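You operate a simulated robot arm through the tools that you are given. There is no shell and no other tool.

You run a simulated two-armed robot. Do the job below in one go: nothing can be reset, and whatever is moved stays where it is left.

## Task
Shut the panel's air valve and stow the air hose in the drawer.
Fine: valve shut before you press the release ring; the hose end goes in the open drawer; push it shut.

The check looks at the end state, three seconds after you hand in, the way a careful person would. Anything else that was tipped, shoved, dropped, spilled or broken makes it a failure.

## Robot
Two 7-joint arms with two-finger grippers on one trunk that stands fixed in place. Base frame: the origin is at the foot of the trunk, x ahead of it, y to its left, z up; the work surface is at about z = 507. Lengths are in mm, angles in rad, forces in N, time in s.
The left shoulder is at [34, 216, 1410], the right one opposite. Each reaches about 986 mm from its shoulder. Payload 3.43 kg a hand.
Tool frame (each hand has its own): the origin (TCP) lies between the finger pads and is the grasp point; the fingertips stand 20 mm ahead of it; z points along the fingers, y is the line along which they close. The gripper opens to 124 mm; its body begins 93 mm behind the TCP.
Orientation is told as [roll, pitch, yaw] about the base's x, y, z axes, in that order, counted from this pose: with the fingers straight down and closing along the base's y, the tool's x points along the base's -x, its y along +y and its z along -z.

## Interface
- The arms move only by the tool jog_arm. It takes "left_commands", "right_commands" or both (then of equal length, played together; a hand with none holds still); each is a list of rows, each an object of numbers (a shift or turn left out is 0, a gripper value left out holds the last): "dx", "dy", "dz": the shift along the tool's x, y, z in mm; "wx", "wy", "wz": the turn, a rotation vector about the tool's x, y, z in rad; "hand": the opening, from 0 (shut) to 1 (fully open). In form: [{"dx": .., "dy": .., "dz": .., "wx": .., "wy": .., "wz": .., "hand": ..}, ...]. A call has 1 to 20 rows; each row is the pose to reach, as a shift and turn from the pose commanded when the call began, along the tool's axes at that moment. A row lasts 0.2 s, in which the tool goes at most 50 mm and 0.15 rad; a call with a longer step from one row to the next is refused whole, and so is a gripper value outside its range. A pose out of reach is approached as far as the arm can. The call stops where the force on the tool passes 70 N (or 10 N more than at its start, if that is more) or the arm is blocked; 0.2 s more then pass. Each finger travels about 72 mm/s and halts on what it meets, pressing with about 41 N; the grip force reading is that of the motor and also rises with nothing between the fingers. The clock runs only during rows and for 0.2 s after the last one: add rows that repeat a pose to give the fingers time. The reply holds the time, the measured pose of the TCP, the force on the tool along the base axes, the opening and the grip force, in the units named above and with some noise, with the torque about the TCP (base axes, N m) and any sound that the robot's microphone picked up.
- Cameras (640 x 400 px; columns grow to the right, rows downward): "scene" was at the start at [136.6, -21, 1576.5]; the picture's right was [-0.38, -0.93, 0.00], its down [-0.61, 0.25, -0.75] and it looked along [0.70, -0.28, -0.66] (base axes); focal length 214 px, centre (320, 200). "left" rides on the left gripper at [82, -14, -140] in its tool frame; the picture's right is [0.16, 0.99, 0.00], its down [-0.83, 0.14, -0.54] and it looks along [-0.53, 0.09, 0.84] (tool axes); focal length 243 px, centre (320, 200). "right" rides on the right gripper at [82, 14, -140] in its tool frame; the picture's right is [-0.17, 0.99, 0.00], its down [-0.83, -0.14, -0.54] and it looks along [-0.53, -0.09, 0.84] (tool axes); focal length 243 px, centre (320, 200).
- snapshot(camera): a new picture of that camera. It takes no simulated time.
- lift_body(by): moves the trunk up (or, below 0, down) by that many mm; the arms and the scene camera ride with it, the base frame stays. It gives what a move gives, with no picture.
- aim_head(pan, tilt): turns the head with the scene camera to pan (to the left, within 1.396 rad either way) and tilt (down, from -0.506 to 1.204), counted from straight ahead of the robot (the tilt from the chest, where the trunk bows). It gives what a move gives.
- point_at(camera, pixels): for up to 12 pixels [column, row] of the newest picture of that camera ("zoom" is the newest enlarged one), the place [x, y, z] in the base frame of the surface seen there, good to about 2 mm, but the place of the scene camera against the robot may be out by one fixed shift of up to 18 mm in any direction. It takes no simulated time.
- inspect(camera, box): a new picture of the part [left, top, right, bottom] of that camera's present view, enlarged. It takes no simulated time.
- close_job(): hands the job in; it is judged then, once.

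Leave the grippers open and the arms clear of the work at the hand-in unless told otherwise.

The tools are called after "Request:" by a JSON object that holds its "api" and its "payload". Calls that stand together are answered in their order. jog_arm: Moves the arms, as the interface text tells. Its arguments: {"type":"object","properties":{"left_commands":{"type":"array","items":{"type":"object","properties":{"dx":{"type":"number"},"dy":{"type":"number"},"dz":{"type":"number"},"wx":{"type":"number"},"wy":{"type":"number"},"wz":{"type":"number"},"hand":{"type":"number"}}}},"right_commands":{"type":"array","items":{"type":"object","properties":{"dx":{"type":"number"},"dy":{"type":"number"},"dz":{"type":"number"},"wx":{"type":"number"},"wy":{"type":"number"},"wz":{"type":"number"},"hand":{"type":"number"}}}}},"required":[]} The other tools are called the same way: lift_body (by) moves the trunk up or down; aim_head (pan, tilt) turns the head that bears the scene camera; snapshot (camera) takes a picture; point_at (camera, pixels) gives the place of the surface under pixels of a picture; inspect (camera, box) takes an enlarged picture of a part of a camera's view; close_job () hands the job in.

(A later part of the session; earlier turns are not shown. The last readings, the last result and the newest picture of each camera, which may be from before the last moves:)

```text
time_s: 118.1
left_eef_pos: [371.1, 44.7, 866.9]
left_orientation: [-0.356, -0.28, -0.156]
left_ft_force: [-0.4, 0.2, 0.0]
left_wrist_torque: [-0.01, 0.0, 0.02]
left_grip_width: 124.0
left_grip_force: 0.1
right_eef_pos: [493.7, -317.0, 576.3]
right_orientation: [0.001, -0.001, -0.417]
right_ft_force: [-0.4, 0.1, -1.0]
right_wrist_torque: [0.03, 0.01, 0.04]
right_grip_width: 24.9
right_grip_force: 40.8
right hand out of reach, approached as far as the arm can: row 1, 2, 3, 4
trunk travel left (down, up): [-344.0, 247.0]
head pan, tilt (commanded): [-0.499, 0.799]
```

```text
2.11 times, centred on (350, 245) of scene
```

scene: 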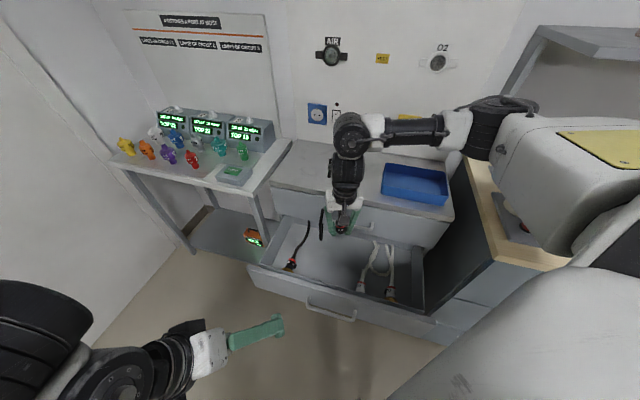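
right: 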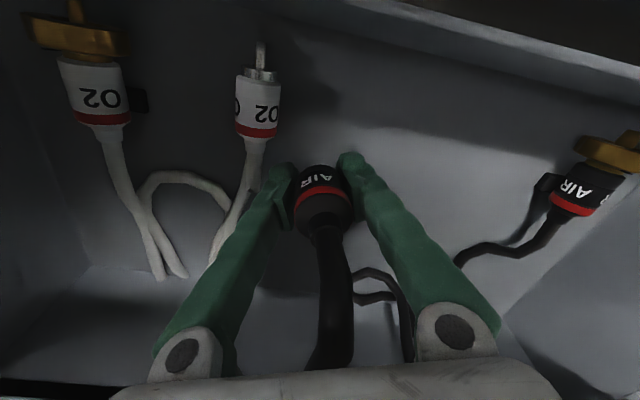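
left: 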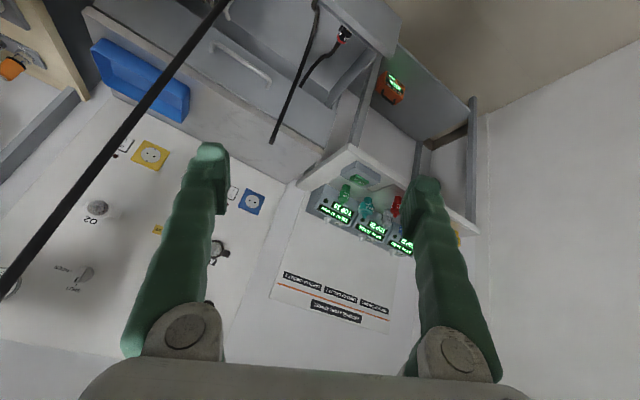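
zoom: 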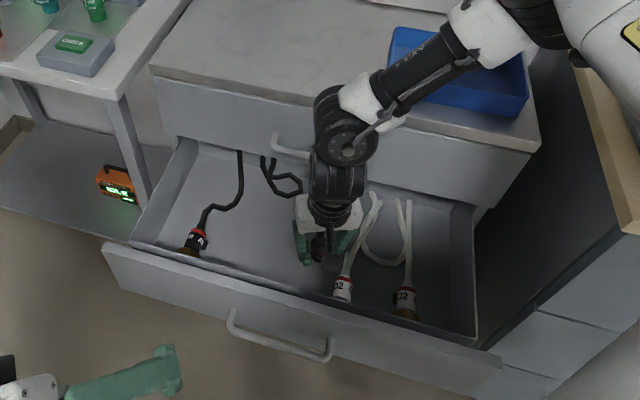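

The hose lies inside the drawer in loops behind the plugs, and the probe is about 35 mm above the floor. The tips (z ≈ 556) are above the white hoses, so opening a little is safe. Releasing now.

Request:
{"api": "jog_arm", "payload": {"right_commands": [{"hand": 0.3}, {"hand": 0.4}, {"hand": 0.45}, {"hand": 0.45}, {"hand": 0.45}]}}

Request:
{"api": "snapshot", "payload": {"camera": "right"}}

Request:
{"api": "inspect", "payload": {"camera": "scene", "box": [230, 150, 470, 340]}}

```text
time_s: 119.3
left_eef_pos: [370.5, 44.1, 867.2]
left_orientation: [-0.356, -0.279, -0.158]
left_ft_force: [-0.1, 0.5, -0.5]
left_wrist_torque: [0.01, 0.0, -0.04]
left_grip_width: 124.0
left_grip_force: 0.1
right_eef_pos: [493.8, -317.4, 576.6]
right_orientation: [0.001, 0.0, -0.416]
right_ft_force: [0.6, 0.3, -0.8]
right_wrist_torque: [0.0, -0.01, 0.03]
right_grip_width: 55.8
right_grip_force: 0.0
trunk travel left (down, up): [-344.0, 247.0]
head pan, tilt (commanded): [-0.499, 0.799]
```

```text
taken
```

right: 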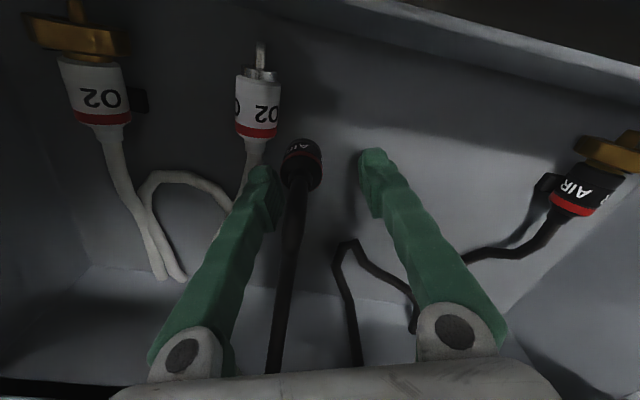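

```text
2.11 times, centred on (350, 245) of scene
```

zoom: 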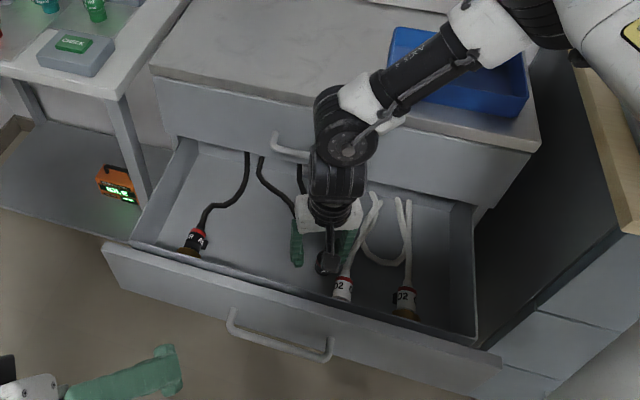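

The probe now lies on the drawer floor next to the O2 plug, with its hose inside the drawer. I'll raise the empty hand straight up and out, keeping clear of the handle and hose.

Request:
{"api": "jog_arm", "payload": {"right_commands": [{"dz": -20}, {"dx": -4, "dy": 12, "dz": -42}, {"dx": -9, "dy": 26, "dz": -64}, {"dx": -12, "dy": 26, "dz": -92}, {"dx": -15, "dy": 26, "dz": -120}, {"dx": -17, "dy": 26, "dz": -148}, {"dx": -19, "dy": 26, "dz": -176}, {"dx": -21, "dy": 25, "dz": -204}, {"dx": -23, "dy": 24, "dz": -232}]}}

Request:
{"api": "snapshot", "payload": {"camera": "right"}}

Request:
{"api": "snapshot", "payload": {"camera": "scene"}}

```text
time_s: 121.3
left_eef_pos: [370.3, 44.7, 866.3]
left_orientation: [-0.355, -0.281, -0.156]
left_ft_force: [-0.1, -0.2, -0.8]
left_wrist_torque: [-0.02, -0.02, 0.0]
left_grip_width: 124.1
left_grip_force: 0.2
right_eef_pos: [541.6, -320.2, 799.6]
right_orientation: [0.002, 0.003, -0.413]
right_ft_force: [0.0, 0.9, -0.2]
right_wrist_torque: [0.0, 0.01, -0.04]
right_grip_width: 55.7
right_grip_force: 0.1
right hand out of reach, approached as far as the arm can: row 6, 7, 8, 9
trunk travel left (down, up): [-344.0, 247.0]
head pan, tilt (commanded): [-0.499, 0.799]
```

```text
taken
```

right: 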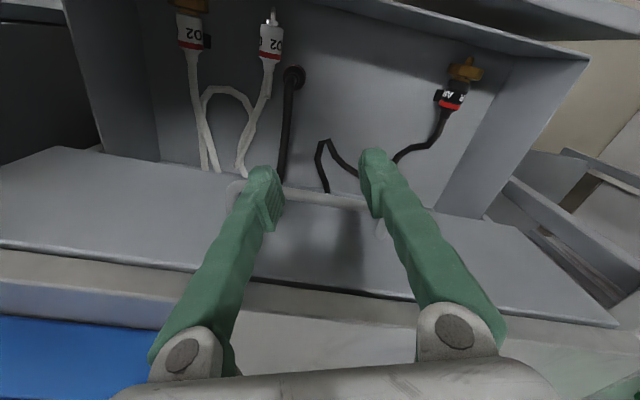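

```text
taken
```

scene: 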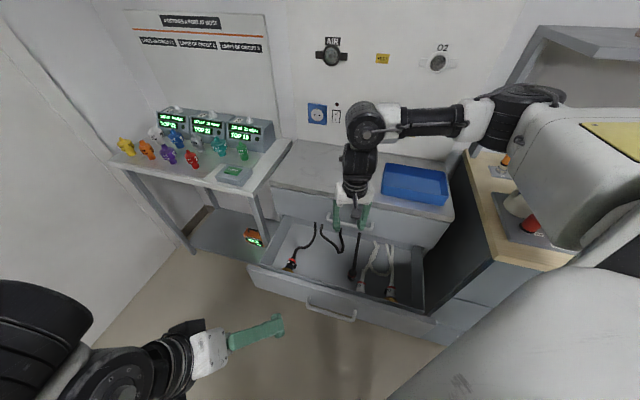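

The hand is clear. I'll take a close look at the probe and hose in the drawer.

Request:
{"api": "inspect", "payload": {"camera": "right", "box": [180, 0, 480, 210]}}

Request:
{"api": "point_at", "payload": {"camera": "right", "pixels": [[293, 77], [290, 110], [283, 170], [325, 145], [320, 180], [270, 40], [265, 90], [400, 150], [440, 120], [450, 90], [360, 20], [230, 130]]}}

Request:
{"api": "inspect", "payload": {"camera": "scene", "box": [250, 210, 450, 330]}}

```text
1.90 times, centred on (330, 105) of right
```

zoom: 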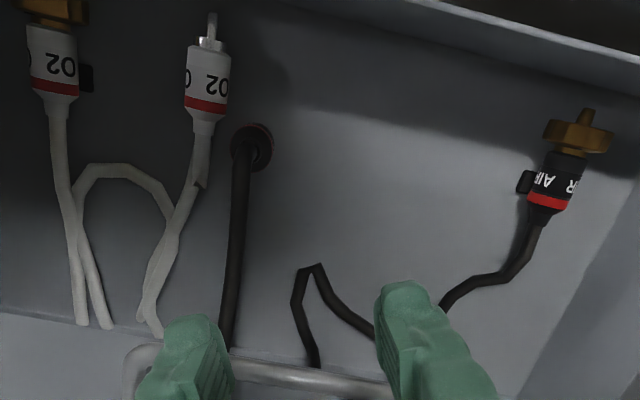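

```text
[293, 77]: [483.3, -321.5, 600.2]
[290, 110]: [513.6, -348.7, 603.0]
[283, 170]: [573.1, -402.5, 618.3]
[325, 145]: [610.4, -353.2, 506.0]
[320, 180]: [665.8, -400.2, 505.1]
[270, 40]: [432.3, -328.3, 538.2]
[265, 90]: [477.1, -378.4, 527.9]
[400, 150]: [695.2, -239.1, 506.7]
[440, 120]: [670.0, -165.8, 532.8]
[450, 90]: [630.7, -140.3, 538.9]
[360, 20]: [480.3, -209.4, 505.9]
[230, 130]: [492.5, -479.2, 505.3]
```

```text
3.20 times, centred on (350, 270) of scene
```

zoom: 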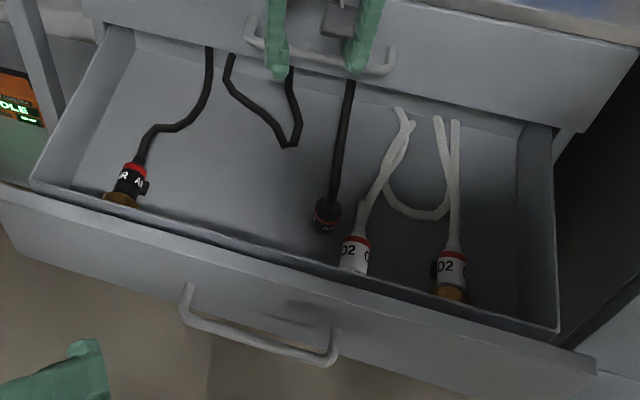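

The probe stands on its nose inside the drawer with its top at z ≈ 600, below the drawer front's top (≈ 635), and its hose runs back inside. Next the drawer must be pushed shut. I'll use the left arm, so first I'll move the right hand up and away to the right.

Request:
{"api": "jog_arm", "payload": {"right_commands": [{"dz": -40}, {"dz": -80}, {"dx": 4, "dy": -30, "dz": -120}, {"dx": 8, "dy": -60, "dz": -165}, {"dx": 12, "dy": -90, "dz": -210}, {"dx": 15, "dy": -115, "dz": -250}]}}

Request:
{"api": "snapshot", "payload": {"camera": "scene"}}

Request:
{"api": "snapshot", "payload": {"camera": "left"}}

```text
refused: row 3 steps farther than a row can; nothing moved
```

```text
taken
```

scene: 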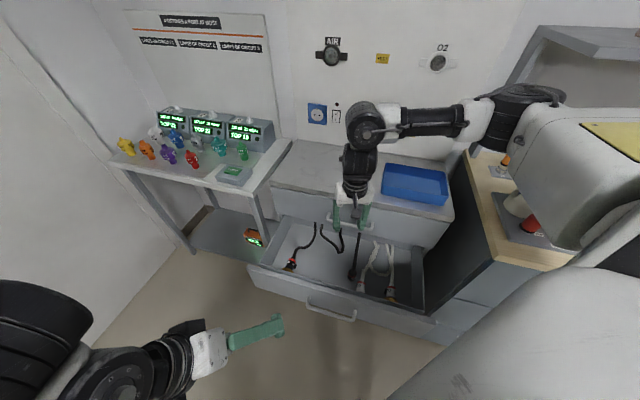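

```text
taken
```

left: 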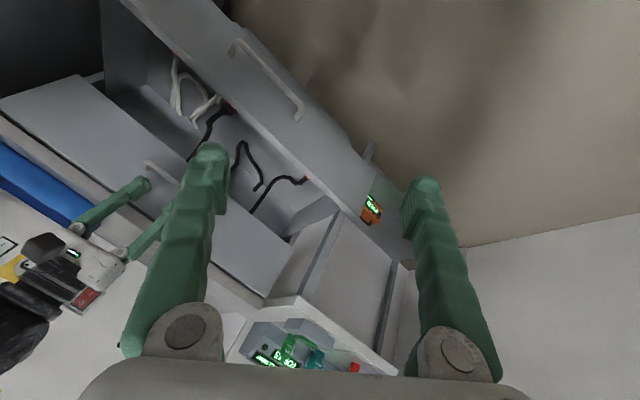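

That call was refused because one step was too long, so nothing moved. I'll repeat it with smaller steps.

Request:
{"api": "jog_arm", "payload": {"right_commands": [{"dz": -40}, {"dz": -75}, {"dx": 4, "dy": -20, "dz": -110}, {"dx": 7, "dy": -45, "dz": -145}, {"dx": 10, "dy": -70, "dz": -180}, {"dx": 13, "dy": -95, "dz": -215}, {"dx": 15, "dy": -115, "dz": -250}]}}

Request:
{"api": "snapshot", "payload": {"camera": "scene"}}

Request:
{"api": "snapshot", "payload": {"camera": "left"}}

```text
time_s: 122.9
left_eef_pos: [370.5, 45.0, 867.7]
left_orientation: [-0.356, -0.282, -0.157]
left_ft_force: [-0.1, -0.2, 0.5]
left_wrist_torque: [-0.01, -0.01, -0.01]
left_grip_width: 123.9
left_grip_force: 0.1
right_eef_pos: [481.6, -419.3, 1049.1]
right_orientation: [-0.001, 0.0, -0.419]
right_ft_force: [0.5, -0.5, -0.2]
right_wrist_torque: [0.01, -0.01, 0.01]
right_grip_width: 55.8
right_grip_force: 0.1
right hand out of reach, approached as far as the arm can: row 1, 2, 3, 4, 5
trunk travel left (down, up): [-344.0, 247.0]
head pan, tilt (commanded): [-0.499, 0.799]
```

```text
taken
```

scene: 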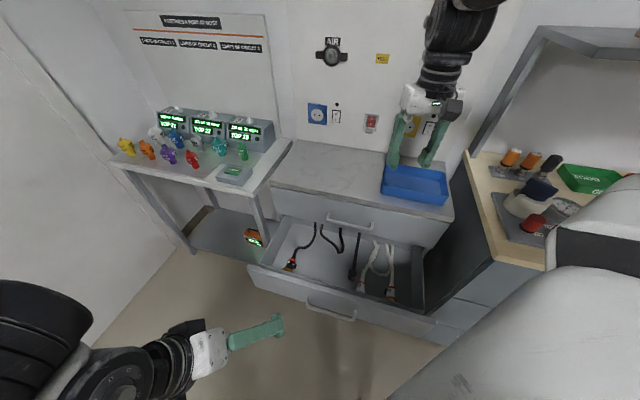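

```text
taken
```

left: 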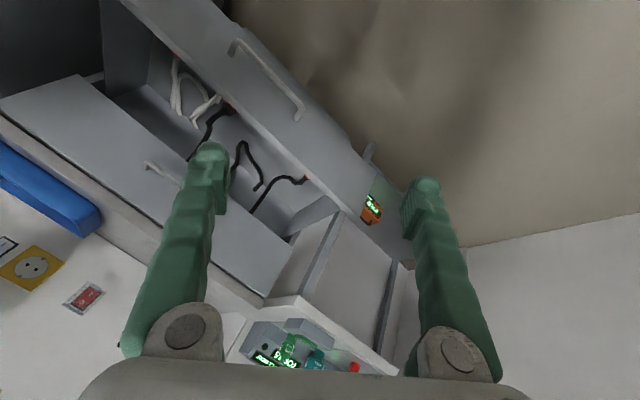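

The right hand is clear at (482, −419, 1049) with nothing held. I'll inspect the open drawer and measure its front panel with the left wrist camera for the push.

Request:
{"api": "inspect", "payload": {"camera": "scene", "box": [235, 200, 445, 335]}}

Request:
{"api": "point_at", "payload": {"camera": "left", "pixels": [[150, 10], [250, 110], [320, 185], [350, 215], [235, 45], [300, 115], [270, 80], [265, 130], [340, 130], [300, 160], [330, 170], [200, 60]]}}

Request:
{"api": "inspect", "payload": {"camera": "left", "box": [90, 0, 400, 220]}}

```text
2.96 times, centred on (340, 268) of scene
```

zoom: 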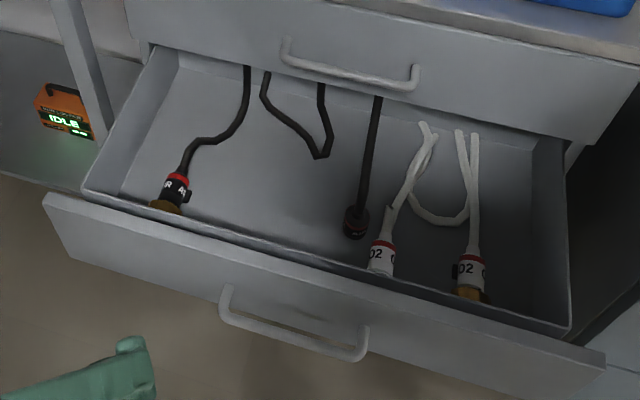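

```text
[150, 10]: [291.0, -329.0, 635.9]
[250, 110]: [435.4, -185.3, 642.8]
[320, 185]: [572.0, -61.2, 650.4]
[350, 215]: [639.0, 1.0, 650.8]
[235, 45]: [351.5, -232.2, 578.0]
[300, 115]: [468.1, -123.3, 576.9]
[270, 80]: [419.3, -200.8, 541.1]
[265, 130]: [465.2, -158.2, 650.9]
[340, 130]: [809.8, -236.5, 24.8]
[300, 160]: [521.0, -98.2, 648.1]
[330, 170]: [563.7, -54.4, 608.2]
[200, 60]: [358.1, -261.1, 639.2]
```

```text
1.82 times, centred on (245, 110) of left
```

zoom: 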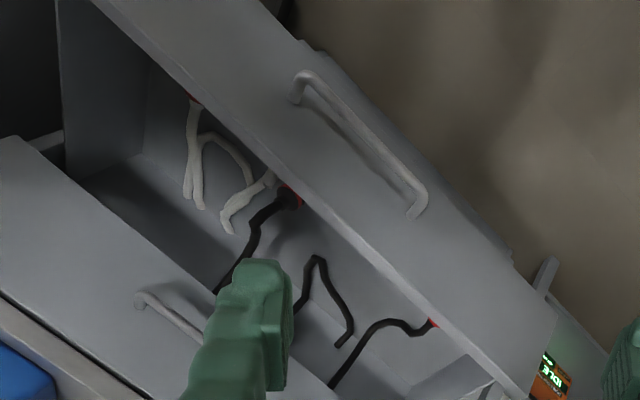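

The drawer front face is at h ≈ 542 with its top at z ≈ 650, and its handle is at z 577 between s −245 and −84. I'll bring the left hand, closed, to a spot 40 mm in front of the panel left of the handle, with the fingers pointing toward the cabinet and slightly down.

Request:
{"api": "jog_arm", "payload": {"left_commands": [{"dx": -8.3, "dy": 5.6, "dz": 36.3, "wx": 0.009, "wy": -0.082, "wz": 0.078, "hand": 0.3}, {"dx": -16.7, "dy": 11.2, "dz": 72.6, "wx": 0.018, "wy": -0.164, "wz": 0.156, "hand": 0.1}, {"dx": -25, "dy": 16.8, "dz": 108.9, "wx": 0.027, "wy": -0.246, "wz": 0.234, "hand": 0.0}, {"dx": -33.3, "dy": 22.4, "dz": 145.2, "wx": 0.036, "wy": -0.328, "wz": 0.3126, "hand": 0.0}, {"dx": -41.6, "dy": 28, "dz": 181.6, "wx": 0.045, "wy": -0.41, "wz": 0.3907, "hand": 0.0}, {"dx": -50, "dy": 33.6, "dz": 217.9, "wx": 0.054, "wy": -0.492, "wz": 0.4688, "hand": 0.0}, {"dx": -58.3, "dy": 39.2, "dz": 254.2, "wx": 0.063, "wy": -0.574, "wz": 0.547, "hand": 0.0}, {"dx": -66.6, "dy": 44.8, "dz": 290.5, "wx": 0.0724, "wy": -0.6564, "wz": 0.6251, "hand": 0.0}]}}

Request:
{"api": "snapshot", "payload": {"camera": "left"}}

Request:
{"api": "snapshot", "payload": {"camera": "scene"}}

```text
time_s: 123.6
left_eef_pos: [427.5, 27.8, 808.1]
left_orientation: [-0.348, -0.539, -0.149]
left_ft_force: [0.6, -0.5, 0.1]
left_wrist_torque: [-0.02, 0.0, -0.03]
left_grip_width: 26.4
left_grip_force: 0.0
left hand out of reach, approached as far as the arm can: row 2, 3
right_eef_pos: [481.8, -419.2, 1048.8]
right_orientation: [0.0, 0.0, -0.418]
right_ft_force: [-0.5, -1.2, 0.4]
right_wrist_torque: [0.0, -0.01, -0.03]
right_grip_width: 55.8
right_grip_force: 0.1
trunk travel left (down, up): [-344.0, 247.0]
head pan, tilt (commanded): [-0.499, 0.799]
stopped in row 3 (left hand): the arm was blocked; the commanded pose is now the measured one
```

```text
taken
```

left: 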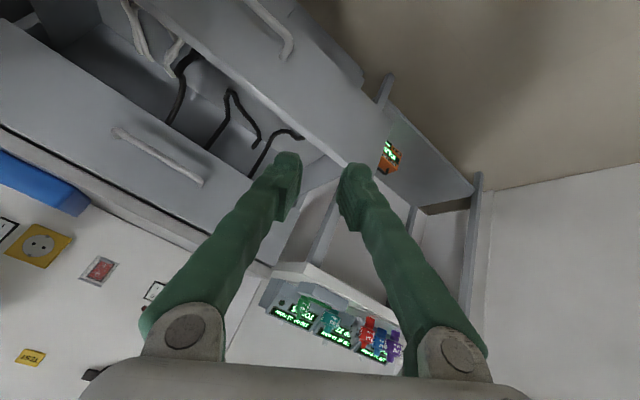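

```text
taken
```

scene: 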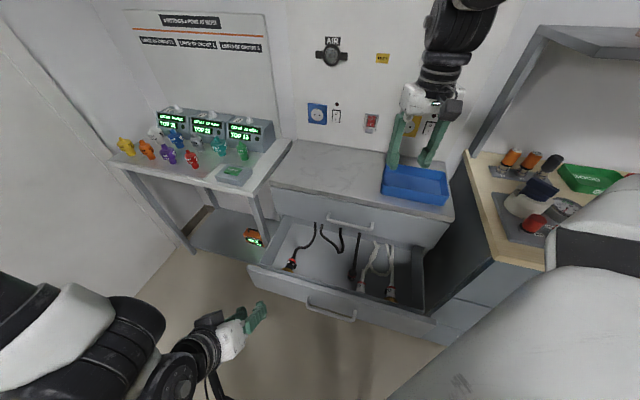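

The left arm reports being blocked. I'll turn the head left to see what its elbow may be touching.

Request:
{"api": "aim_head", "payload": {"pan": 0.6, "tilt": 0.8}}

Request:
{"api": "snapshot", "payload": {"camera": "scene"}}

```text
time_s: 125.0
left_eef_pos: [428.1, 27.4, 810.0]
left_orientation: [-0.349, -0.54, -0.152]
left_ft_force: [0.4, 0.1, 0.0]
left_wrist_torque: [-0.01, 0.01, 0.01]
left_grip_width: 0.2
left_grip_force: 34.2
right_eef_pos: [483.2, -419.6, 1051.1]
right_orientation: [0.0, -0.001, -0.418]
right_ft_force: [0.4, 0.1, 0.0]
right_wrist_torque: [-0.02, 0.02, -0.02]
right_grip_width: 55.8
right_grip_force: 0.1
trunk travel left (down, up): [-344.0, 247.0]
head pan, tilt (commanded): [0.6, 0.799]
```

```text
taken
```

scene: 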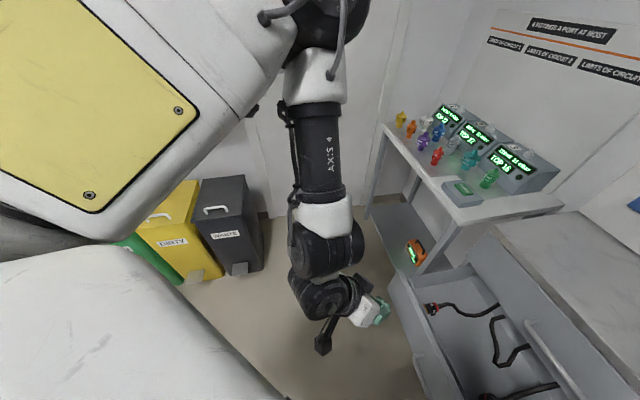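

Nothing is touching the left arm. Its forearm hangs free, so the stop was only the arm lagging behind a quick pose change. The hand already points toward the cabinet, so I'll just shift it slowly to the pre-push point without turning.

Request:
{"api": "jog_arm", "payload": {"left_commands": [{"dx": 2.5, "dy": 2.1, "dz": 21.7}, {"dx": 5, "dy": 4.2, "dz": 43.4}, {"dx": 7.5, "dy": 6.3, "dz": 65.1}, {"dx": 10, "dy": 8.4, "dz": 86.8}, {"dx": 12.5, "dy": 10.5, "dz": 108.5}, {"dx": 15, "dy": 12.7, "dz": 130.3}, {"dx": 17.4, "dy": 14.8, "dz": 152}, {"dx": 19.9, "dy": 16.9, "dz": 173.7}, {"dx": 22.4, "dy": 19, "dz": 195.4}, {"dx": 24.9, "dy": 21.1, "dz": 217.1}]}}

Request:
{"api": "aim_head", "payload": {"pan": -0.2, "tilt": 0.85}}

Request:
{"api": "snapshot", "payload": {"camera": "scene"}}

Request:
{"api": "snapshot", "payload": {"camera": "left"}}

```text
time_s: 127.4
left_eef_pos: [483.6, -59.1, 667.6]
left_orientation: [-0.326, -0.538, -0.082]
left_ft_force: [-1.0, 0.7, -0.1]
left_wrist_torque: [0.0, 0.05, 0.01]
left_grip_width: 0.1
left_grip_force: 34.1
left hand out of reach, approached as far as the arm can: row 1, 2, 3, 4, 5, 6, 7, 8, 9, 10
right_eef_pos: [482.9, -419.3, 1049.6]
right_orientation: [0.001, 0.001, -0.419]
right_ft_force: [0.4, 0.3, 0.0]
right_wrist_torque: [-0.05, 0.04, 0.02]
right_grip_width: 56.0
right_grip_force: 0.0
trunk travel left (down, up): [-344.0, 247.0]
head pan, tilt (commanded): [0.6, 0.799]
stopped in row 10 (left hand): the arm was blocked; the commanded pose is now the measured one
```

```text
time_s: 128.5
left_eef_pos: [485.1, -60.8, 667.9]
left_orientation: [-0.327, -0.54, -0.083]
left_ft_force: [-0.1, -0.5, 0.5]
left_wrist_torque: [-0.01, 0.0, 0.0]
left_grip_width: 0.2
left_grip_force: 34.2
right_eef_pos: [483.9, -418.6, 1049.7]
right_orientation: [-0.001, -0.001, -0.419]
right_ft_force: [-0.1, 0.0, 0.2]
right_wrist_torque: [-0.01, -0.01, 0.02]
right_grip_width: 55.7
right_grip_force: 0.1
trunk travel left (down, up): [-344.0, 247.0]
head pan, tilt (commanded): [-0.201, 0.85]
```

```text
taken
```

scene: 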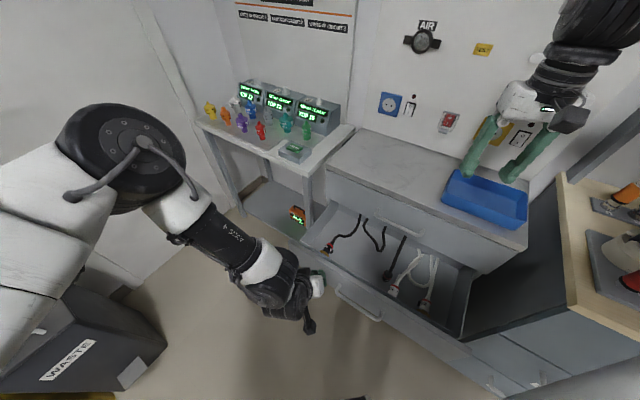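

```text
taken
```

left: 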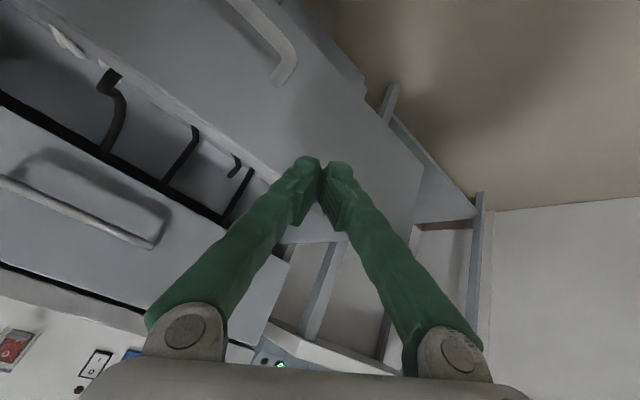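

The left fingertips are 40 mm in front of the drawer face, near its top edge. I'll measure the left elbow and the wall and bins near it, to see whether it's really being blocked.

Request:
{"api": "point_at", "payload": {"camera": "scene", "pixels": [[120, 150], [90, 120], [140, 110], [60, 80], [170, 90], [200, 215], [260, 265], [290, 290], [20, 210], [310, 285], [80, 330], [130, 300]]}}

```text
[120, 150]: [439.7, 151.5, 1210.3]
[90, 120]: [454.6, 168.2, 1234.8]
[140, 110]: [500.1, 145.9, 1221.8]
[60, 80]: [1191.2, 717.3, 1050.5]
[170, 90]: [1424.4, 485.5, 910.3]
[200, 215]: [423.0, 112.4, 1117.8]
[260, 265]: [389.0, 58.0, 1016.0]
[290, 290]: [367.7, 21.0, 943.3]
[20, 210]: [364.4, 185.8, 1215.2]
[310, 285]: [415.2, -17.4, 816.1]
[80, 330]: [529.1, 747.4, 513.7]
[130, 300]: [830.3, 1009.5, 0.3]
```

Nothing is near the left elbow, so there's no obstruction. I'll lower the fingertips about 45 mm in small steps so they face the panel below its top edge.

Request:
{"api": "jog_arm", "payload": {"left_commands": [{"dx": 5.8, "dy": 3.1, "dz": 9.1}, {"dx": 11.6, "dy": 6.2, "dz": 18.3}, {"dx": 17.3, "dy": 9.3, "dz": 27.4}, {"dx": 23.1, "dy": 12.4, "dz": 36.5}, {"dx": 23.1, "dy": 12.4, "dz": 36.5}]}}

Request:
{"api": "snapshot", "payload": {"camera": "left"}}

```text
time_s: 129.7
left_eef_pos: [473.6, -73.6, 643.3]
left_orientation: [-0.321, -0.538, -0.079]
left_ft_force: [-0.3, -0.5, 1.2]
left_wrist_torque: [-0.01, 0.04, -0.02]
left_grip_width: 0.1
left_grip_force: 34.5
left hand out of reach, approached as far as the arm can: row 1, 2, 3, 4, 5
right_eef_pos: [483.7, -418.7, 1050.3]
right_orientation: [0.0, 0.0, -0.419]
right_ft_force: [-0.1, -0.2, 0.2]
right_wrist_torque: [0.04, 0.0, 0.01]
right_grip_width: 55.9
right_grip_force: 0.1
trunk travel left (down, up): [-344.0, 247.0]
head pan, tilt (commanded): [-0.201, 0.85]
```

```text
taken
```

left: 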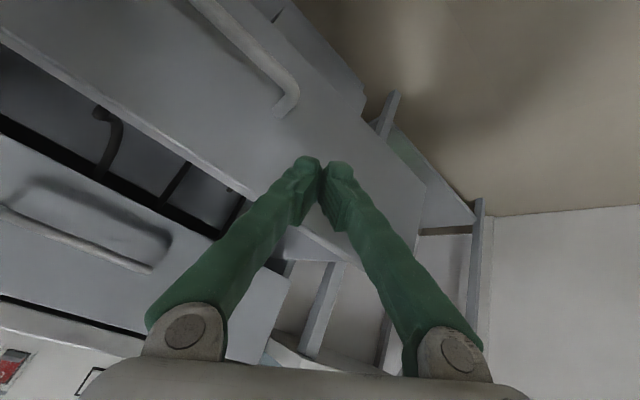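

The tips are now at z ≈ 627, 40 mm in front of the panel and left of the handle. I'll push along the closing direction in 12 mm steps, first 75 mm.

Request:
{"api": "jog_arm", "payload": {"left_commands": [{"dx": -9.8, "dy": -7.3, "dz": 8.7}, {"dx": -19.6, "dy": -14.6, "dz": 17.4}, {"dx": -29.5, "dy": -21.9, "dz": 26.1}, {"dx": -37.3, "dy": -27.7, "dz": 33}, {"dx": -43.2, "dy": -32.1, "dz": 38.2}, {"dx": -49.1, "dy": -36.4, "dz": 43.4}]}}

Request:
{"api": "snapshot", "payload": {"camera": "left"}}

Request:
{"api": "snapshot", "payload": {"camera": "scene"}}

```text
time_s: 131.3
left_eef_pos: [553.0, -81.3, 637.8]
left_orientation: [-0.312, -0.533, -0.002]
left_ft_force: [0.4, -0.2, 0.4]
left_wrist_torque: [-0.01, 0.0, 0.02]
left_grip_width: 0.0
left_grip_force: 34.2
left hand out of reach, approached as far as the arm can: row 6
right_eef_pos: [483.4, -418.5, 1050.3]
right_orientation: [0.001, 0.0, -0.419]
right_ft_force: [1.5, 0.2, -0.6]
right_wrist_torque: [0.0, -0.01, -0.01]
right_grip_width: 55.7
right_grip_force: 0.0
trunk travel left (down, up): [-344.0, 247.0]
head pan, tilt (commanded): [-0.201, 0.85]
stopped in row 6 (left hand): the arm was blocked; the commanded pose is now the measured one
```

```text
taken
```

left: 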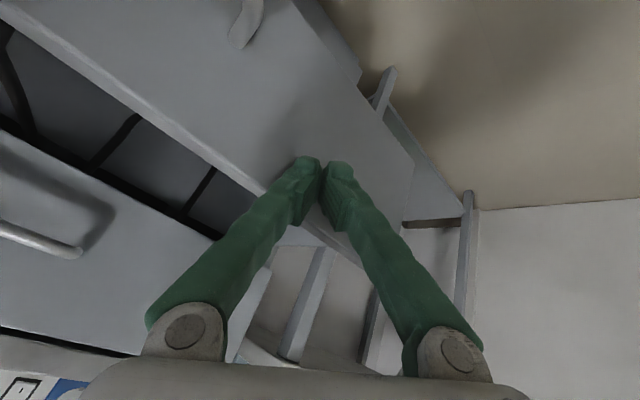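

```text
taken
```

scene: 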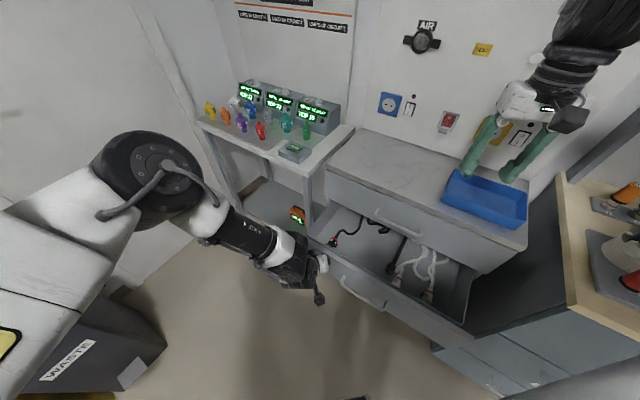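

The drawer moved in by about 20 mm (tips at h ≈ 521), though the hand slid a bit left as it pushed. I'll continue pushing along the closing direction in smaller steps.

Request:
{"api": "jog_arm", "payload": {"left_commands": [{"dx": -6.1, "dy": -5.6, "dz": 5.6}, {"dx": -12.2, "dy": -11.2, "dz": 11.2}, {"dx": -18.3, "dy": -16.9, "dz": 16.8}, {"dx": -24.4, "dy": -22.5, "dz": 22.4}, {"dx": -30.5, "dy": -28.1, "dz": 28}, {"dx": -36.6, "dy": -33.7, "dz": 33.5}]}}

Request:
{"api": "snapshot", "payload": {"camera": "scene"}}

```text
time_s: 132.9
left_eef_pos: [623.0, -83.4, 642.6]
left_orientation: [-0.302, -0.534, 0.08]
left_ft_force: [-0.7, 0.6, -0.7]
left_wrist_torque: [0.0, 0.0, 0.01]
left_grip_width: 0.1
left_grip_force: 34.7
left hand out of reach, approached as far as the arm can: row 5, 6
right_eef_pos: [483.6, -418.8, 1049.9]
right_orientation: [0.0, 0.0, -0.419]
right_ft_force: [0.1, 0.2, 0.2]
right_wrist_torque: [0.02, -0.01, 0.02]
right_grip_width: 55.8
right_grip_force: 0.1
trunk travel left (down, up): [-344.0, 247.0]
head pan, tilt (commanded): [-0.201, 0.85]
stopped in row 6 (left hand): the arm was blocked; the commanded pose is now the measured one
```

```text
taken
```

scene: 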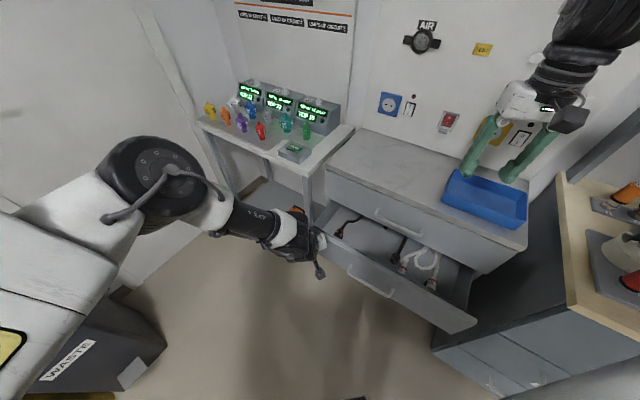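

The drawer is closing well (front now near h 470), but the left hand keeps sliding toward the panel's left end, close to the trolley. I'll back the left hand off and up, and finish the push with the right arm.

Request:
{"api": "jog_arm", "payload": {"left_commands": [{"dx": 15, "dy": 17, "dz": -14.5}, {"dx": 30, "dy": 33.5, "dz": -29}, {"dx": 44.6, "dy": 50.3, "dz": -43.3}, {"dx": 25, "dy": 40, "dz": -76}, {"dx": 5, "dy": 30, "dz": -109}, {"dx": -16, "dy": 19.5, "dz": -142}, {"dx": -36, "dy": 9, "dz": -175}, {"dx": -57, "dy": -1, "dz": -207.7}]}}

Request:
{"api": "snapshot", "payload": {"camera": "scene"}}

Request:
{"api": "point_at", "payload": {"camera": "scene", "pixels": [[350, 270], [392, 295], [340, 250], [430, 310], [320, 235], [470, 325], [400, 275], [395, 240], [370, 225], [430, 260]]}}

```text
time_s: 134.7
left_eef_pos: [566.1, -31.8, 844.2]
left_orientation: [-0.304, -0.537, 0.076]
left_ft_force: [-0.6, 0.1, 0.8]
left_wrist_torque: [0.0, -0.01, 0.01]
left_grip_width: 0.1
left_grip_force: 34.6
right_eef_pos: [481.6, -418.3, 1050.5]
right_orientation: [0.001, 0.0, -0.418]
right_ft_force: [1.1, 0.7, -0.5]
right_wrist_torque: [-0.04, 0.02, 0.0]
right_grip_width: 55.8
right_grip_force: 0.0
trunk travel left (down, up): [-344.0, 247.0]
head pan, tilt (commanded): [-0.201, 0.85]
```

```text
taken
```

scene: 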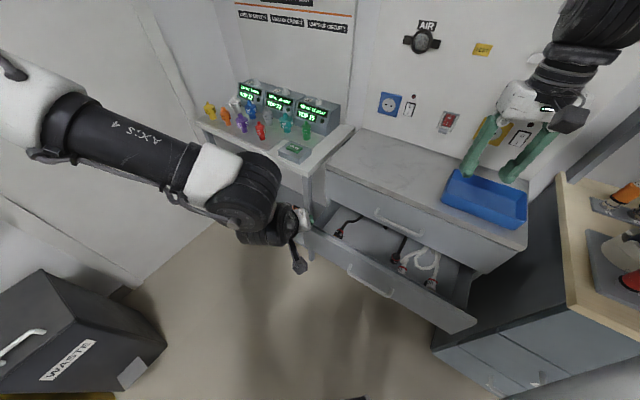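

```text
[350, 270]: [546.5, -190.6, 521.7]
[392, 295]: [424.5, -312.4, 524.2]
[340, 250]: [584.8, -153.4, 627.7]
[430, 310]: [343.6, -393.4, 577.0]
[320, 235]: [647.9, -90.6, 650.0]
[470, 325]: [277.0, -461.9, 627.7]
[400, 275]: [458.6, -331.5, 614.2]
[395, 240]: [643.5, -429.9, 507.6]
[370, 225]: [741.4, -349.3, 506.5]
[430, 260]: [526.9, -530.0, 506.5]
```

The drawer front is now at h ≈ 457, so about 157 mm remain. The left arm has ended in a freer posture (elbow out to the left) and reached its pose with no complaint. I'll try the left hand again, lowering it to 30 mm in front of the panel at s ≈ −330.

Request:
{"api": "jog_arm", "payload": {"left_commands": [{"dx": 17.7, "dy": -3.8, "dz": 32.4}, {"dx": 35.4, "dy": -7.6, "dz": 64.7}, {"dx": 53.2, "dy": -11.4, "dz": 97.1}, {"dx": 70.9, "dy": -15.2, "dz": 129.5}, {"dx": 88.6, "dy": -19, "dz": 161.8}, {"dx": 106.3, "dy": -22.8, "dz": 194.2}]}}

Request:
{"api": "snapshot", "payload": {"camera": "left"}}

Request:
{"api": "snapshot", "payload": {"camera": "scene"}}

```text
time_s: 136.1
left_eef_pos: [573.2, -106.6, 634.9]
left_orientation: [-0.304, -0.535, 0.084]
left_ft_force: [0.5, -0.8, -0.2]
left_wrist_torque: [0.02, 0.01, 0.01]
left_grip_width: 0.0
left_grip_force: 34.1
right_eef_pos: [484.3, -420.2, 1049.2]
right_orientation: [-0.001, 0.001, -0.418]
right_ft_force: [0.7, -0.8, 0.1]
right_wrist_torque: [-0.01, 0.01, 0.02]
right_grip_width: 55.8
right_grip_force: 0.1
trunk travel left (down, up): [-344.0, 247.0]
head pan, tilt (commanded): [-0.201, 0.85]
```

```text
taken
```

left: 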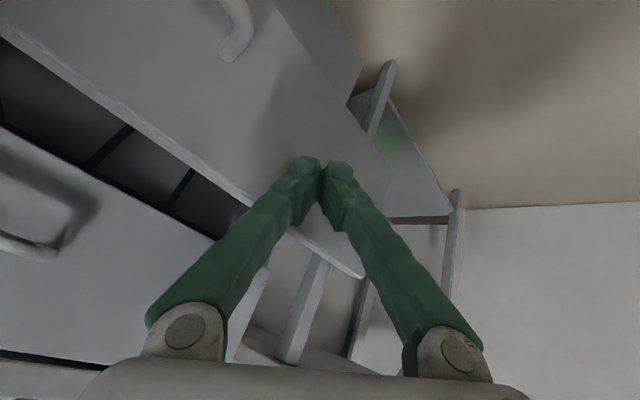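

```text
taken
```

scene: 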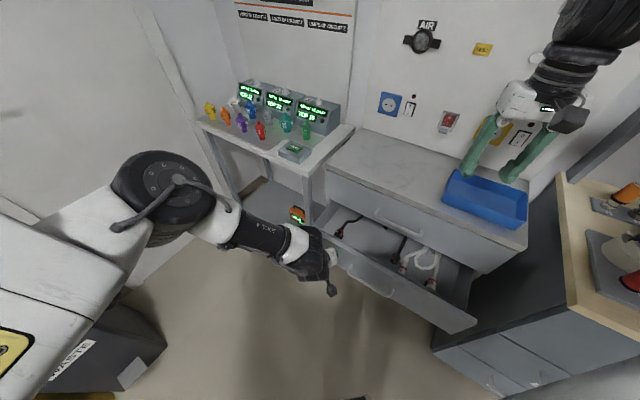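

Reached exactly: (573, −107, 635). Pushing along the closing direction, 60 mm in 10 mm steps.

Request:
{"api": "jog_arm", "payload": {"left_commands": [{"dx": -5.6, "dy": -6.3, "dz": 5.4}, {"dx": -11.1, "dy": -12.5, "dz": 10.9}, {"dx": -16.7, "dy": -18.8, "dz": 16.3}, {"dx": -22.2, "dy": -25.1, "dz": 21.8}, {"dx": -27.8, "dy": -31.3, "dz": 27.2}, {"dx": -33.3, "dy": -37.6, "dz": 32.7}]}}

Request:
{"api": "snapshot", "payload": {"camera": "scene"}}

```text
time_s: 137.7
left_eef_pos: [642.1, -92.4, 627.6]
left_orientation: [-0.286, -0.529, 0.149]
left_ft_force: [-0.2, 0.2, -0.4]
left_wrist_torque: [-0.03, -0.01, 0.0]
left_grip_width: 0.0
left_grip_force: 34.3
left hand out of reach, approached as far as the arm can: row 6
right_eef_pos: [482.6, -418.4, 1049.3]
right_orientation: [0.001, 0.0, -0.419]
right_ft_force: [0.0, 0.4, -0.2]
right_wrist_torque: [-0.05, -0.01, 0.01]
right_grip_width: 56.2
right_grip_force: 0.0
trunk travel left (down, up): [-344.0, 247.0]
head pan, tilt (commanded): [-0.201, 0.85]
stopped in row 6 (left hand): the arm was blocked; the commanded pose is now the measured one
```

```text
taken
```

scene: 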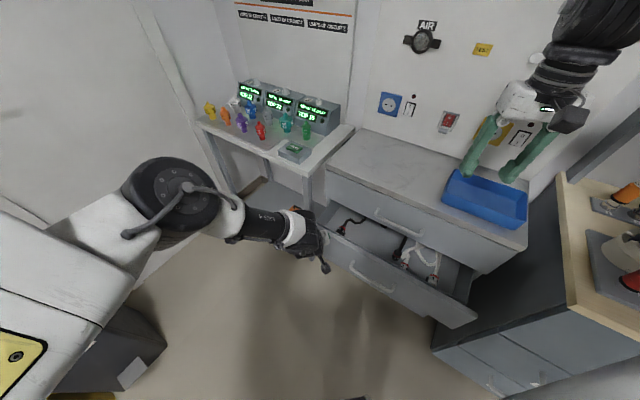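

The drawer moved in a bit more, but the left arm runs out of reach toward the right at this trunk height. With the trunk much lower it could push with a nearly level hand. First I'll withdraw the left hand from the panel and lift the right hand well up, so lowering the trunk is safe.

Request:
{"api": "jog_arm", "payload": {"left_commands": [{"dx": 16, "dy": 18, "dz": -16}, {"dx": 32, "dy": 36, "dz": -32}, {"dx": 48, "dy": 54, "dz": -48}, {"dx": 60, "dy": 70, "dz": -60}, {"dx": 50, "dy": 80, "dz": -90}, {"dx": 40, "dy": 90, "dz": -120}, {"dx": 40, "dy": 90, "dz": -120}, {"dx": 40, "dy": 90, "dz": -120}], "right_commands": [{"dz": -40}, {"dz": -80}, {"dz": -120}, {"dz": -160}, {"dz": -200}, {"dz": -240}, {"dz": -280}, {"dz": -310}]}}

Request:
{"api": "snapshot", "payload": {"camera": "scene"}}

```text
time_s: 139.5
left_eef_pos: [543.3, 10.6, 683.5]
left_orientation: [-0.288, -0.533, 0.148]
left_ft_force: [-0.3, 0.4, 0.4]
left_wrist_torque: [-0.01, -0.01, -0.04]
left_grip_width: 0.0
left_grip_force: 34.4
right_eef_pos: [460.6, -419.5, 1235.2]
right_orientation: [0.003, 0.0, -0.418]
right_ft_force: [0.8, 0.1, -0.4]
right_wrist_torque: [0.01, -0.01, -0.03]
right_grip_width: 55.7
right_grip_force: 0.0
right hand out of reach, approached as far as the arm can: row 5, 6, 7, 8
trunk travel left (down, up): [-344.0, 247.0]
head pan, tilt (commanded): [-0.201, 0.85]
```

```text
taken
```

scene: 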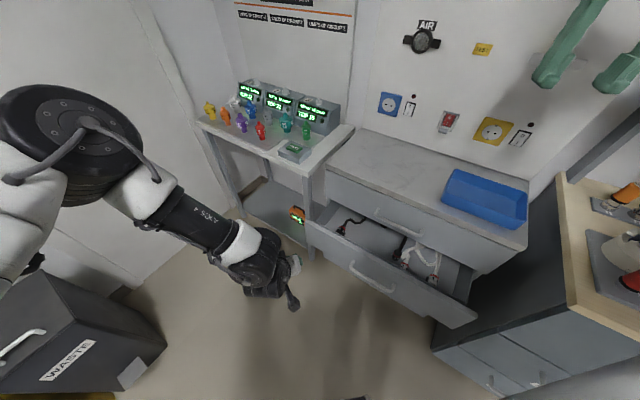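

The left hand is at (543, 11, 684) and the right at (461, −419, 1235), both clear. I'll raise the left hand another 240 mm so it ends at a good height once the trunk is lowered.

Request:
{"api": "jog_arm", "payload": {"left_commands": [{"dx": -11.2, "dz": -34.6}, {"dx": -22.4, "dz": -69.2}, {"dx": -33.6, "dz": -103.8}, {"dx": -44.8, "dz": -138.3}, {"dx": -56, "dz": -172.9}, {"dx": -67.2, "dz": -207.5}, {"dx": -78.4, "dz": -242.1}]}}

Request:
{"api": "lift_body", "payload": {"by": -150}}

Request:
{"api": "snapshot", "payload": {"camera": "scene"}}

```text
time_s: 141.1
left_eef_pos: [483.0, 73.6, 925.9]
left_orientation: [-0.287, -0.531, 0.147]
left_ft_force: [0.4, -0.1, 0.6]
left_wrist_torque: [-0.02, 0.0, -0.03]
left_grip_width: 0.0
left_grip_force: 34.5
right_eef_pos: [460.3, -418.5, 1235.3]
right_orientation: [0.005, -0.005, -0.419]
right_ft_force: [-0.1, 0.8, 0.1]
right_wrist_torque: [-0.03, -0.02, -0.04]
right_grip_width: 55.4
right_grip_force: 0.0
trunk travel left (down, up): [-344.0, 247.0]
head pan, tilt (commanded): [-0.201, 0.85]
```

```text
time_s: 142.8
left_eef_pos: [485.1, 71.5, 766.1]
left_orientation: [-0.286, -0.513, 0.142]
left_ft_force: [0.3, -0.7, 0.0]
left_wrist_torque: [-0.03, 0.04, -0.04]
left_grip_width: 0.0
left_grip_force: 35.0
right_eef_pos: [460.3, -422.1, 1083.7]
right_orientation: [-0.001, 0.0, -0.419]
right_ft_force: [0.2, 0.6, 0.1]
right_wrist_torque: [-0.01, -0.03, 0.0]
right_grip_width: 55.9
right_grip_force: 0.1
trunk travel left (down, up): [-194.0, 397.0]
head pan, tilt (commanded): [-0.201, 0.85]
```

```text
taken
```

scene: 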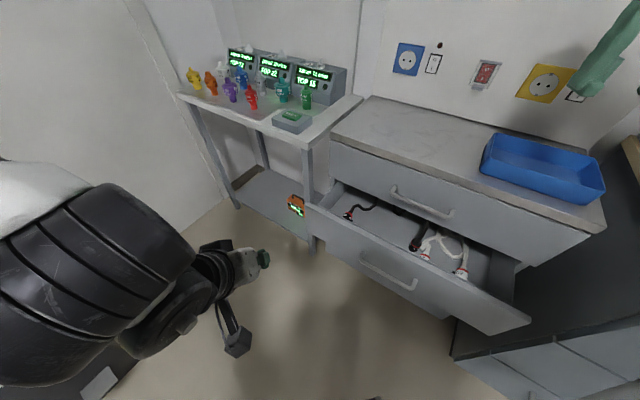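

That rode down cleanly. I'll lower another 130 mm, bringing the left hand to about z 640 in front of the drawer.

Request:
{"api": "lift_body", "payload": {"by": -130}}

Request:
{"api": "snapshot", "payload": {"camera": "scene"}}

Request:
{"api": "snapshot", "payload": {"camera": "left"}}

```text
time_s: 144.4
left_eef_pos: [496.5, 71.7, 593.6]
left_orientation: [-0.265, -0.412, 0.137]
left_ft_force: [0.8, 0.5, 0.0]
left_wrist_torque: [-0.02, 0.02, 0.01]
left_grip_width: 0.2
left_grip_force: 34.4
right_eef_pos: [461.4, -422.7, 955.3]
right_orientation: [0.0, 0.001, -0.419]
right_ft_force: [0.4, 0.4, 0.6]
right_wrist_torque: [0.0, -0.04, 0.02]
right_grip_width: 56.0
right_grip_force: 0.2
trunk travel left (down, up): [-64.0, 527.0]
head pan, tilt (commanded): [-0.201, 0.85]
```

```text
taken
```

scene: 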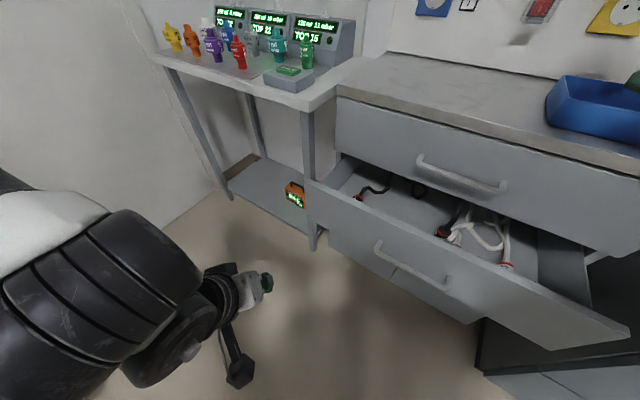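

```text
taken
```

left: 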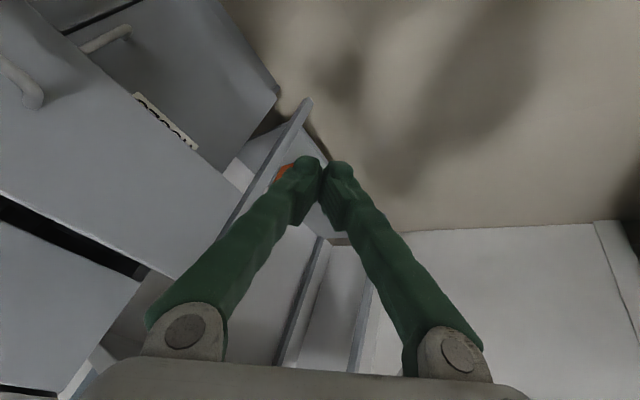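

Both arms rode down safely. I'll measure the drawer face with the left camera to set the push point.

Request:
{"api": "point_at", "payload": {"camera": "left", "pixels": [[120, 180], [60, 120], [170, 260], [200, 215], [20, 150], [150, 230], [30, 80], [130, 265], [60, 300], [250, 190]]}}

Request:
{"api": "inspect", "payload": {"camera": "scene", "box": [300, 120, 640, 340]}}

```text
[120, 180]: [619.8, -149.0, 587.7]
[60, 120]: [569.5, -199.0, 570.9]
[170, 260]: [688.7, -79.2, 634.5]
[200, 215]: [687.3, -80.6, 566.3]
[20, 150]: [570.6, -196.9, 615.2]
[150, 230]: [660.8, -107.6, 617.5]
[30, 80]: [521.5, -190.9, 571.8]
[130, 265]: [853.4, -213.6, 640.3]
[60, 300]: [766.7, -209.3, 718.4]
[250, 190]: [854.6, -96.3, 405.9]
```

```text
1.82 times, centred on (470, 230) of scene
```

zoom: 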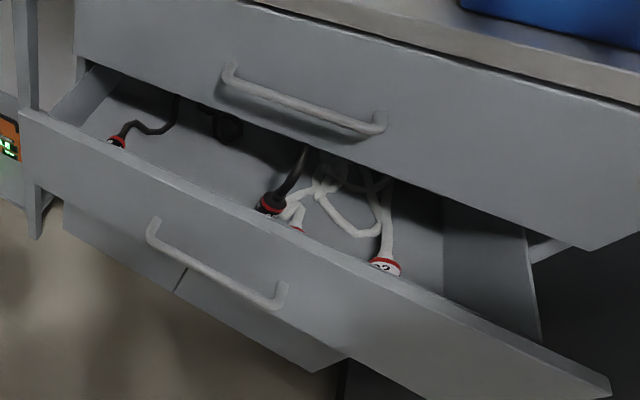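

The drawer face is at h 437 and the upper drawer's closed face is at h 290, so about 147 mm remain. I'll turn the left hand to a flatter angle aimed at the cabinet and bring the tips to 30 mm in front of the face at s ≈ −330, z 600.

Request:
{"api": "jog_arm", "payload": {"left_commands": [{"dx": -6, "dy": -19, "dz": 6.2, "wx": 0.0349, "wy": -0.0583, "wz": 0.0689}, {"dx": -12, "dy": -38, "dz": 12.4, "wx": 0.0698, "wy": -0.1165, "wz": 0.1378}, {"dx": -18, "dy": -57, "dz": 18.5, "wx": 0.1047, "wy": -0.1748, "wz": 0.2068}, {"dx": -24, "dy": -76, "dz": 24.7, "wx": 0.1396, "wy": -0.233, "wz": 0.2757}, {"dx": -30, "dy": -95, "dz": 30.9, "wx": 0.1746, "wy": -0.2913, "wz": 0.3446}, {"dx": -36, "dy": -114, "dz": 37.1, "wx": 0.2095, "wy": -0.3496, "wz": 0.4135}, {"dx": -42, "dy": -133, "dz": 43.3, "wx": 0.2444, "wy": -0.4078, "wz": 0.4824}, {"dx": -48, "dy": -152, "dz": 49.4, "wx": 0.2793, "wy": -0.4661, "wz": 0.5514}, {"dx": -54, "dy": -171, "dz": 55.6, "wx": 0.3142, "wy": -0.5243, "wz": 0.6203}, {"dx": -59.8, "dy": -190, "dz": 61.8, "wx": 0.3491, "wy": -0.5826, "wz": 0.6892}]}}

Request:
{"api": "snapshot", "payload": {"camera": "left"}}

Request:
{"api": "snapshot", "payload": {"camera": "scene"}}

```text
time_s: 146.6
left_eef_pos: [662.7, -19.4, 627.1]
left_orientation: [-0.226, -1.115, -0.218]
left_ft_force: [-0.3, 0.1, -0.1]
left_wrist_torque: [-0.04, 0.03, 0.01]
left_grip_width: 0.0
left_grip_force: 34.7
right_eef_pos: [461.9, -423.1, 954.9]
right_orientation: [-0.001, 0.0, -0.419]
right_ft_force: [-0.4, -0.7, 0.2]
right_wrist_torque: [-0.03, -0.02, 0.0]
right_grip_width: 55.7
right_grip_force: 0.0
trunk travel left (down, up): [-64.0, 527.0]
head pan, tilt (commanded): [-0.201, 0.85]
stopped in row 10 (left hand): the arm was blocked; the commanded pose is now the measured one
```

```text
taken
```

left: 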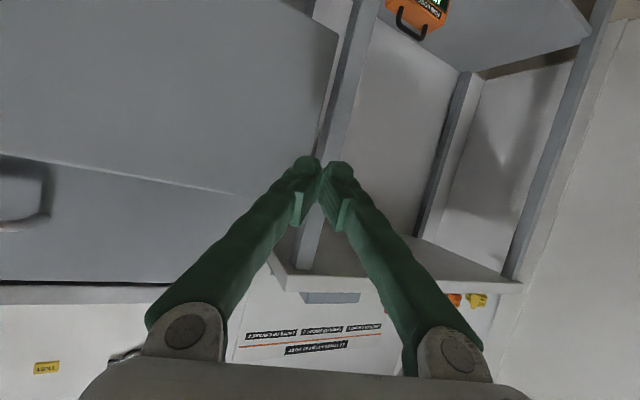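

```text
taken
```

scene: 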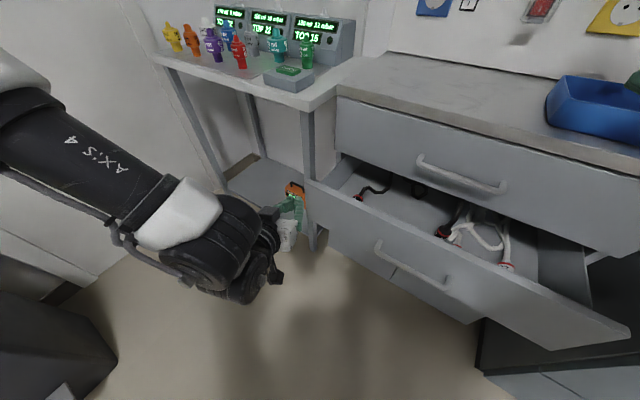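

The orientation came right, but the hand ended too far left, at (663, −19, 627) near the trolley leg, with no contact force. I'll slide it right and slightly back toward the push point.

Request:
{"api": "jog_arm", "payload": {"left_commands": [{"dx": 8.5, "dy": -20, "dz": -15}, {"dx": 17, "dy": -45, "dz": -22}, {"dx": 25.5, "dy": -70, "dz": -22}, {"dx": 34, "dy": -95, "dz": -20}, {"dx": 42.5, "dy": -121, "dz": -16.7}]}}

Request:
{"api": "snapshot", "payload": {"camera": "left"}}

Request:
{"api": "snapshot", "payload": {"camera": "scene"}}

```text
time_s: 147.3
left_eef_pos: [688.2, 46.7, 644.6]
left_orientation: [-0.399, -1.11, 0.198]
left_ft_force: [1.1, -0.5, -0.3]
left_wrist_torque: [0.01, 0.01, -0.01]
left_grip_width: 0.2
left_grip_force: 34.1
right_eef_pos: [462.0, -422.6, 953.7]
right_orientation: [0.0, 0.002, -0.419]
right_ft_force: [0.4, -0.5, 0.3]
right_wrist_torque: [0.02, -0.03, 0.0]
right_grip_width: 55.7
right_grip_force: 0.1
trunk travel left (down, up): [-64.0, 527.0]
head pan, tilt (commanded): [-0.201, 0.85]
stopped in row 3 (left hand): the arm was blocked; the commanded pose is now the measured one
```

```text
taken
```

left: 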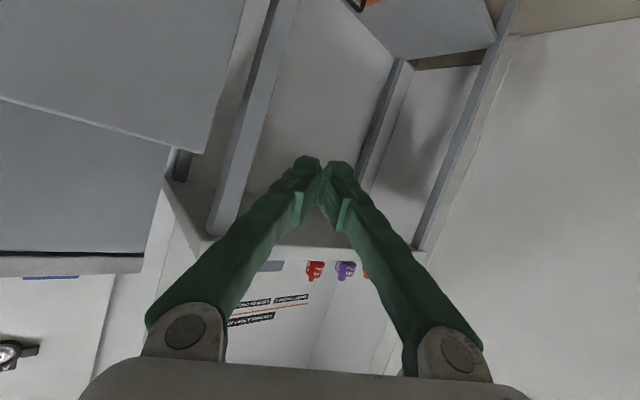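

```text
taken
```

scene: 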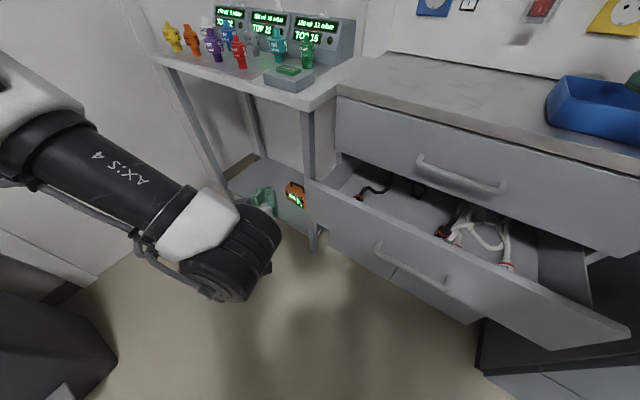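

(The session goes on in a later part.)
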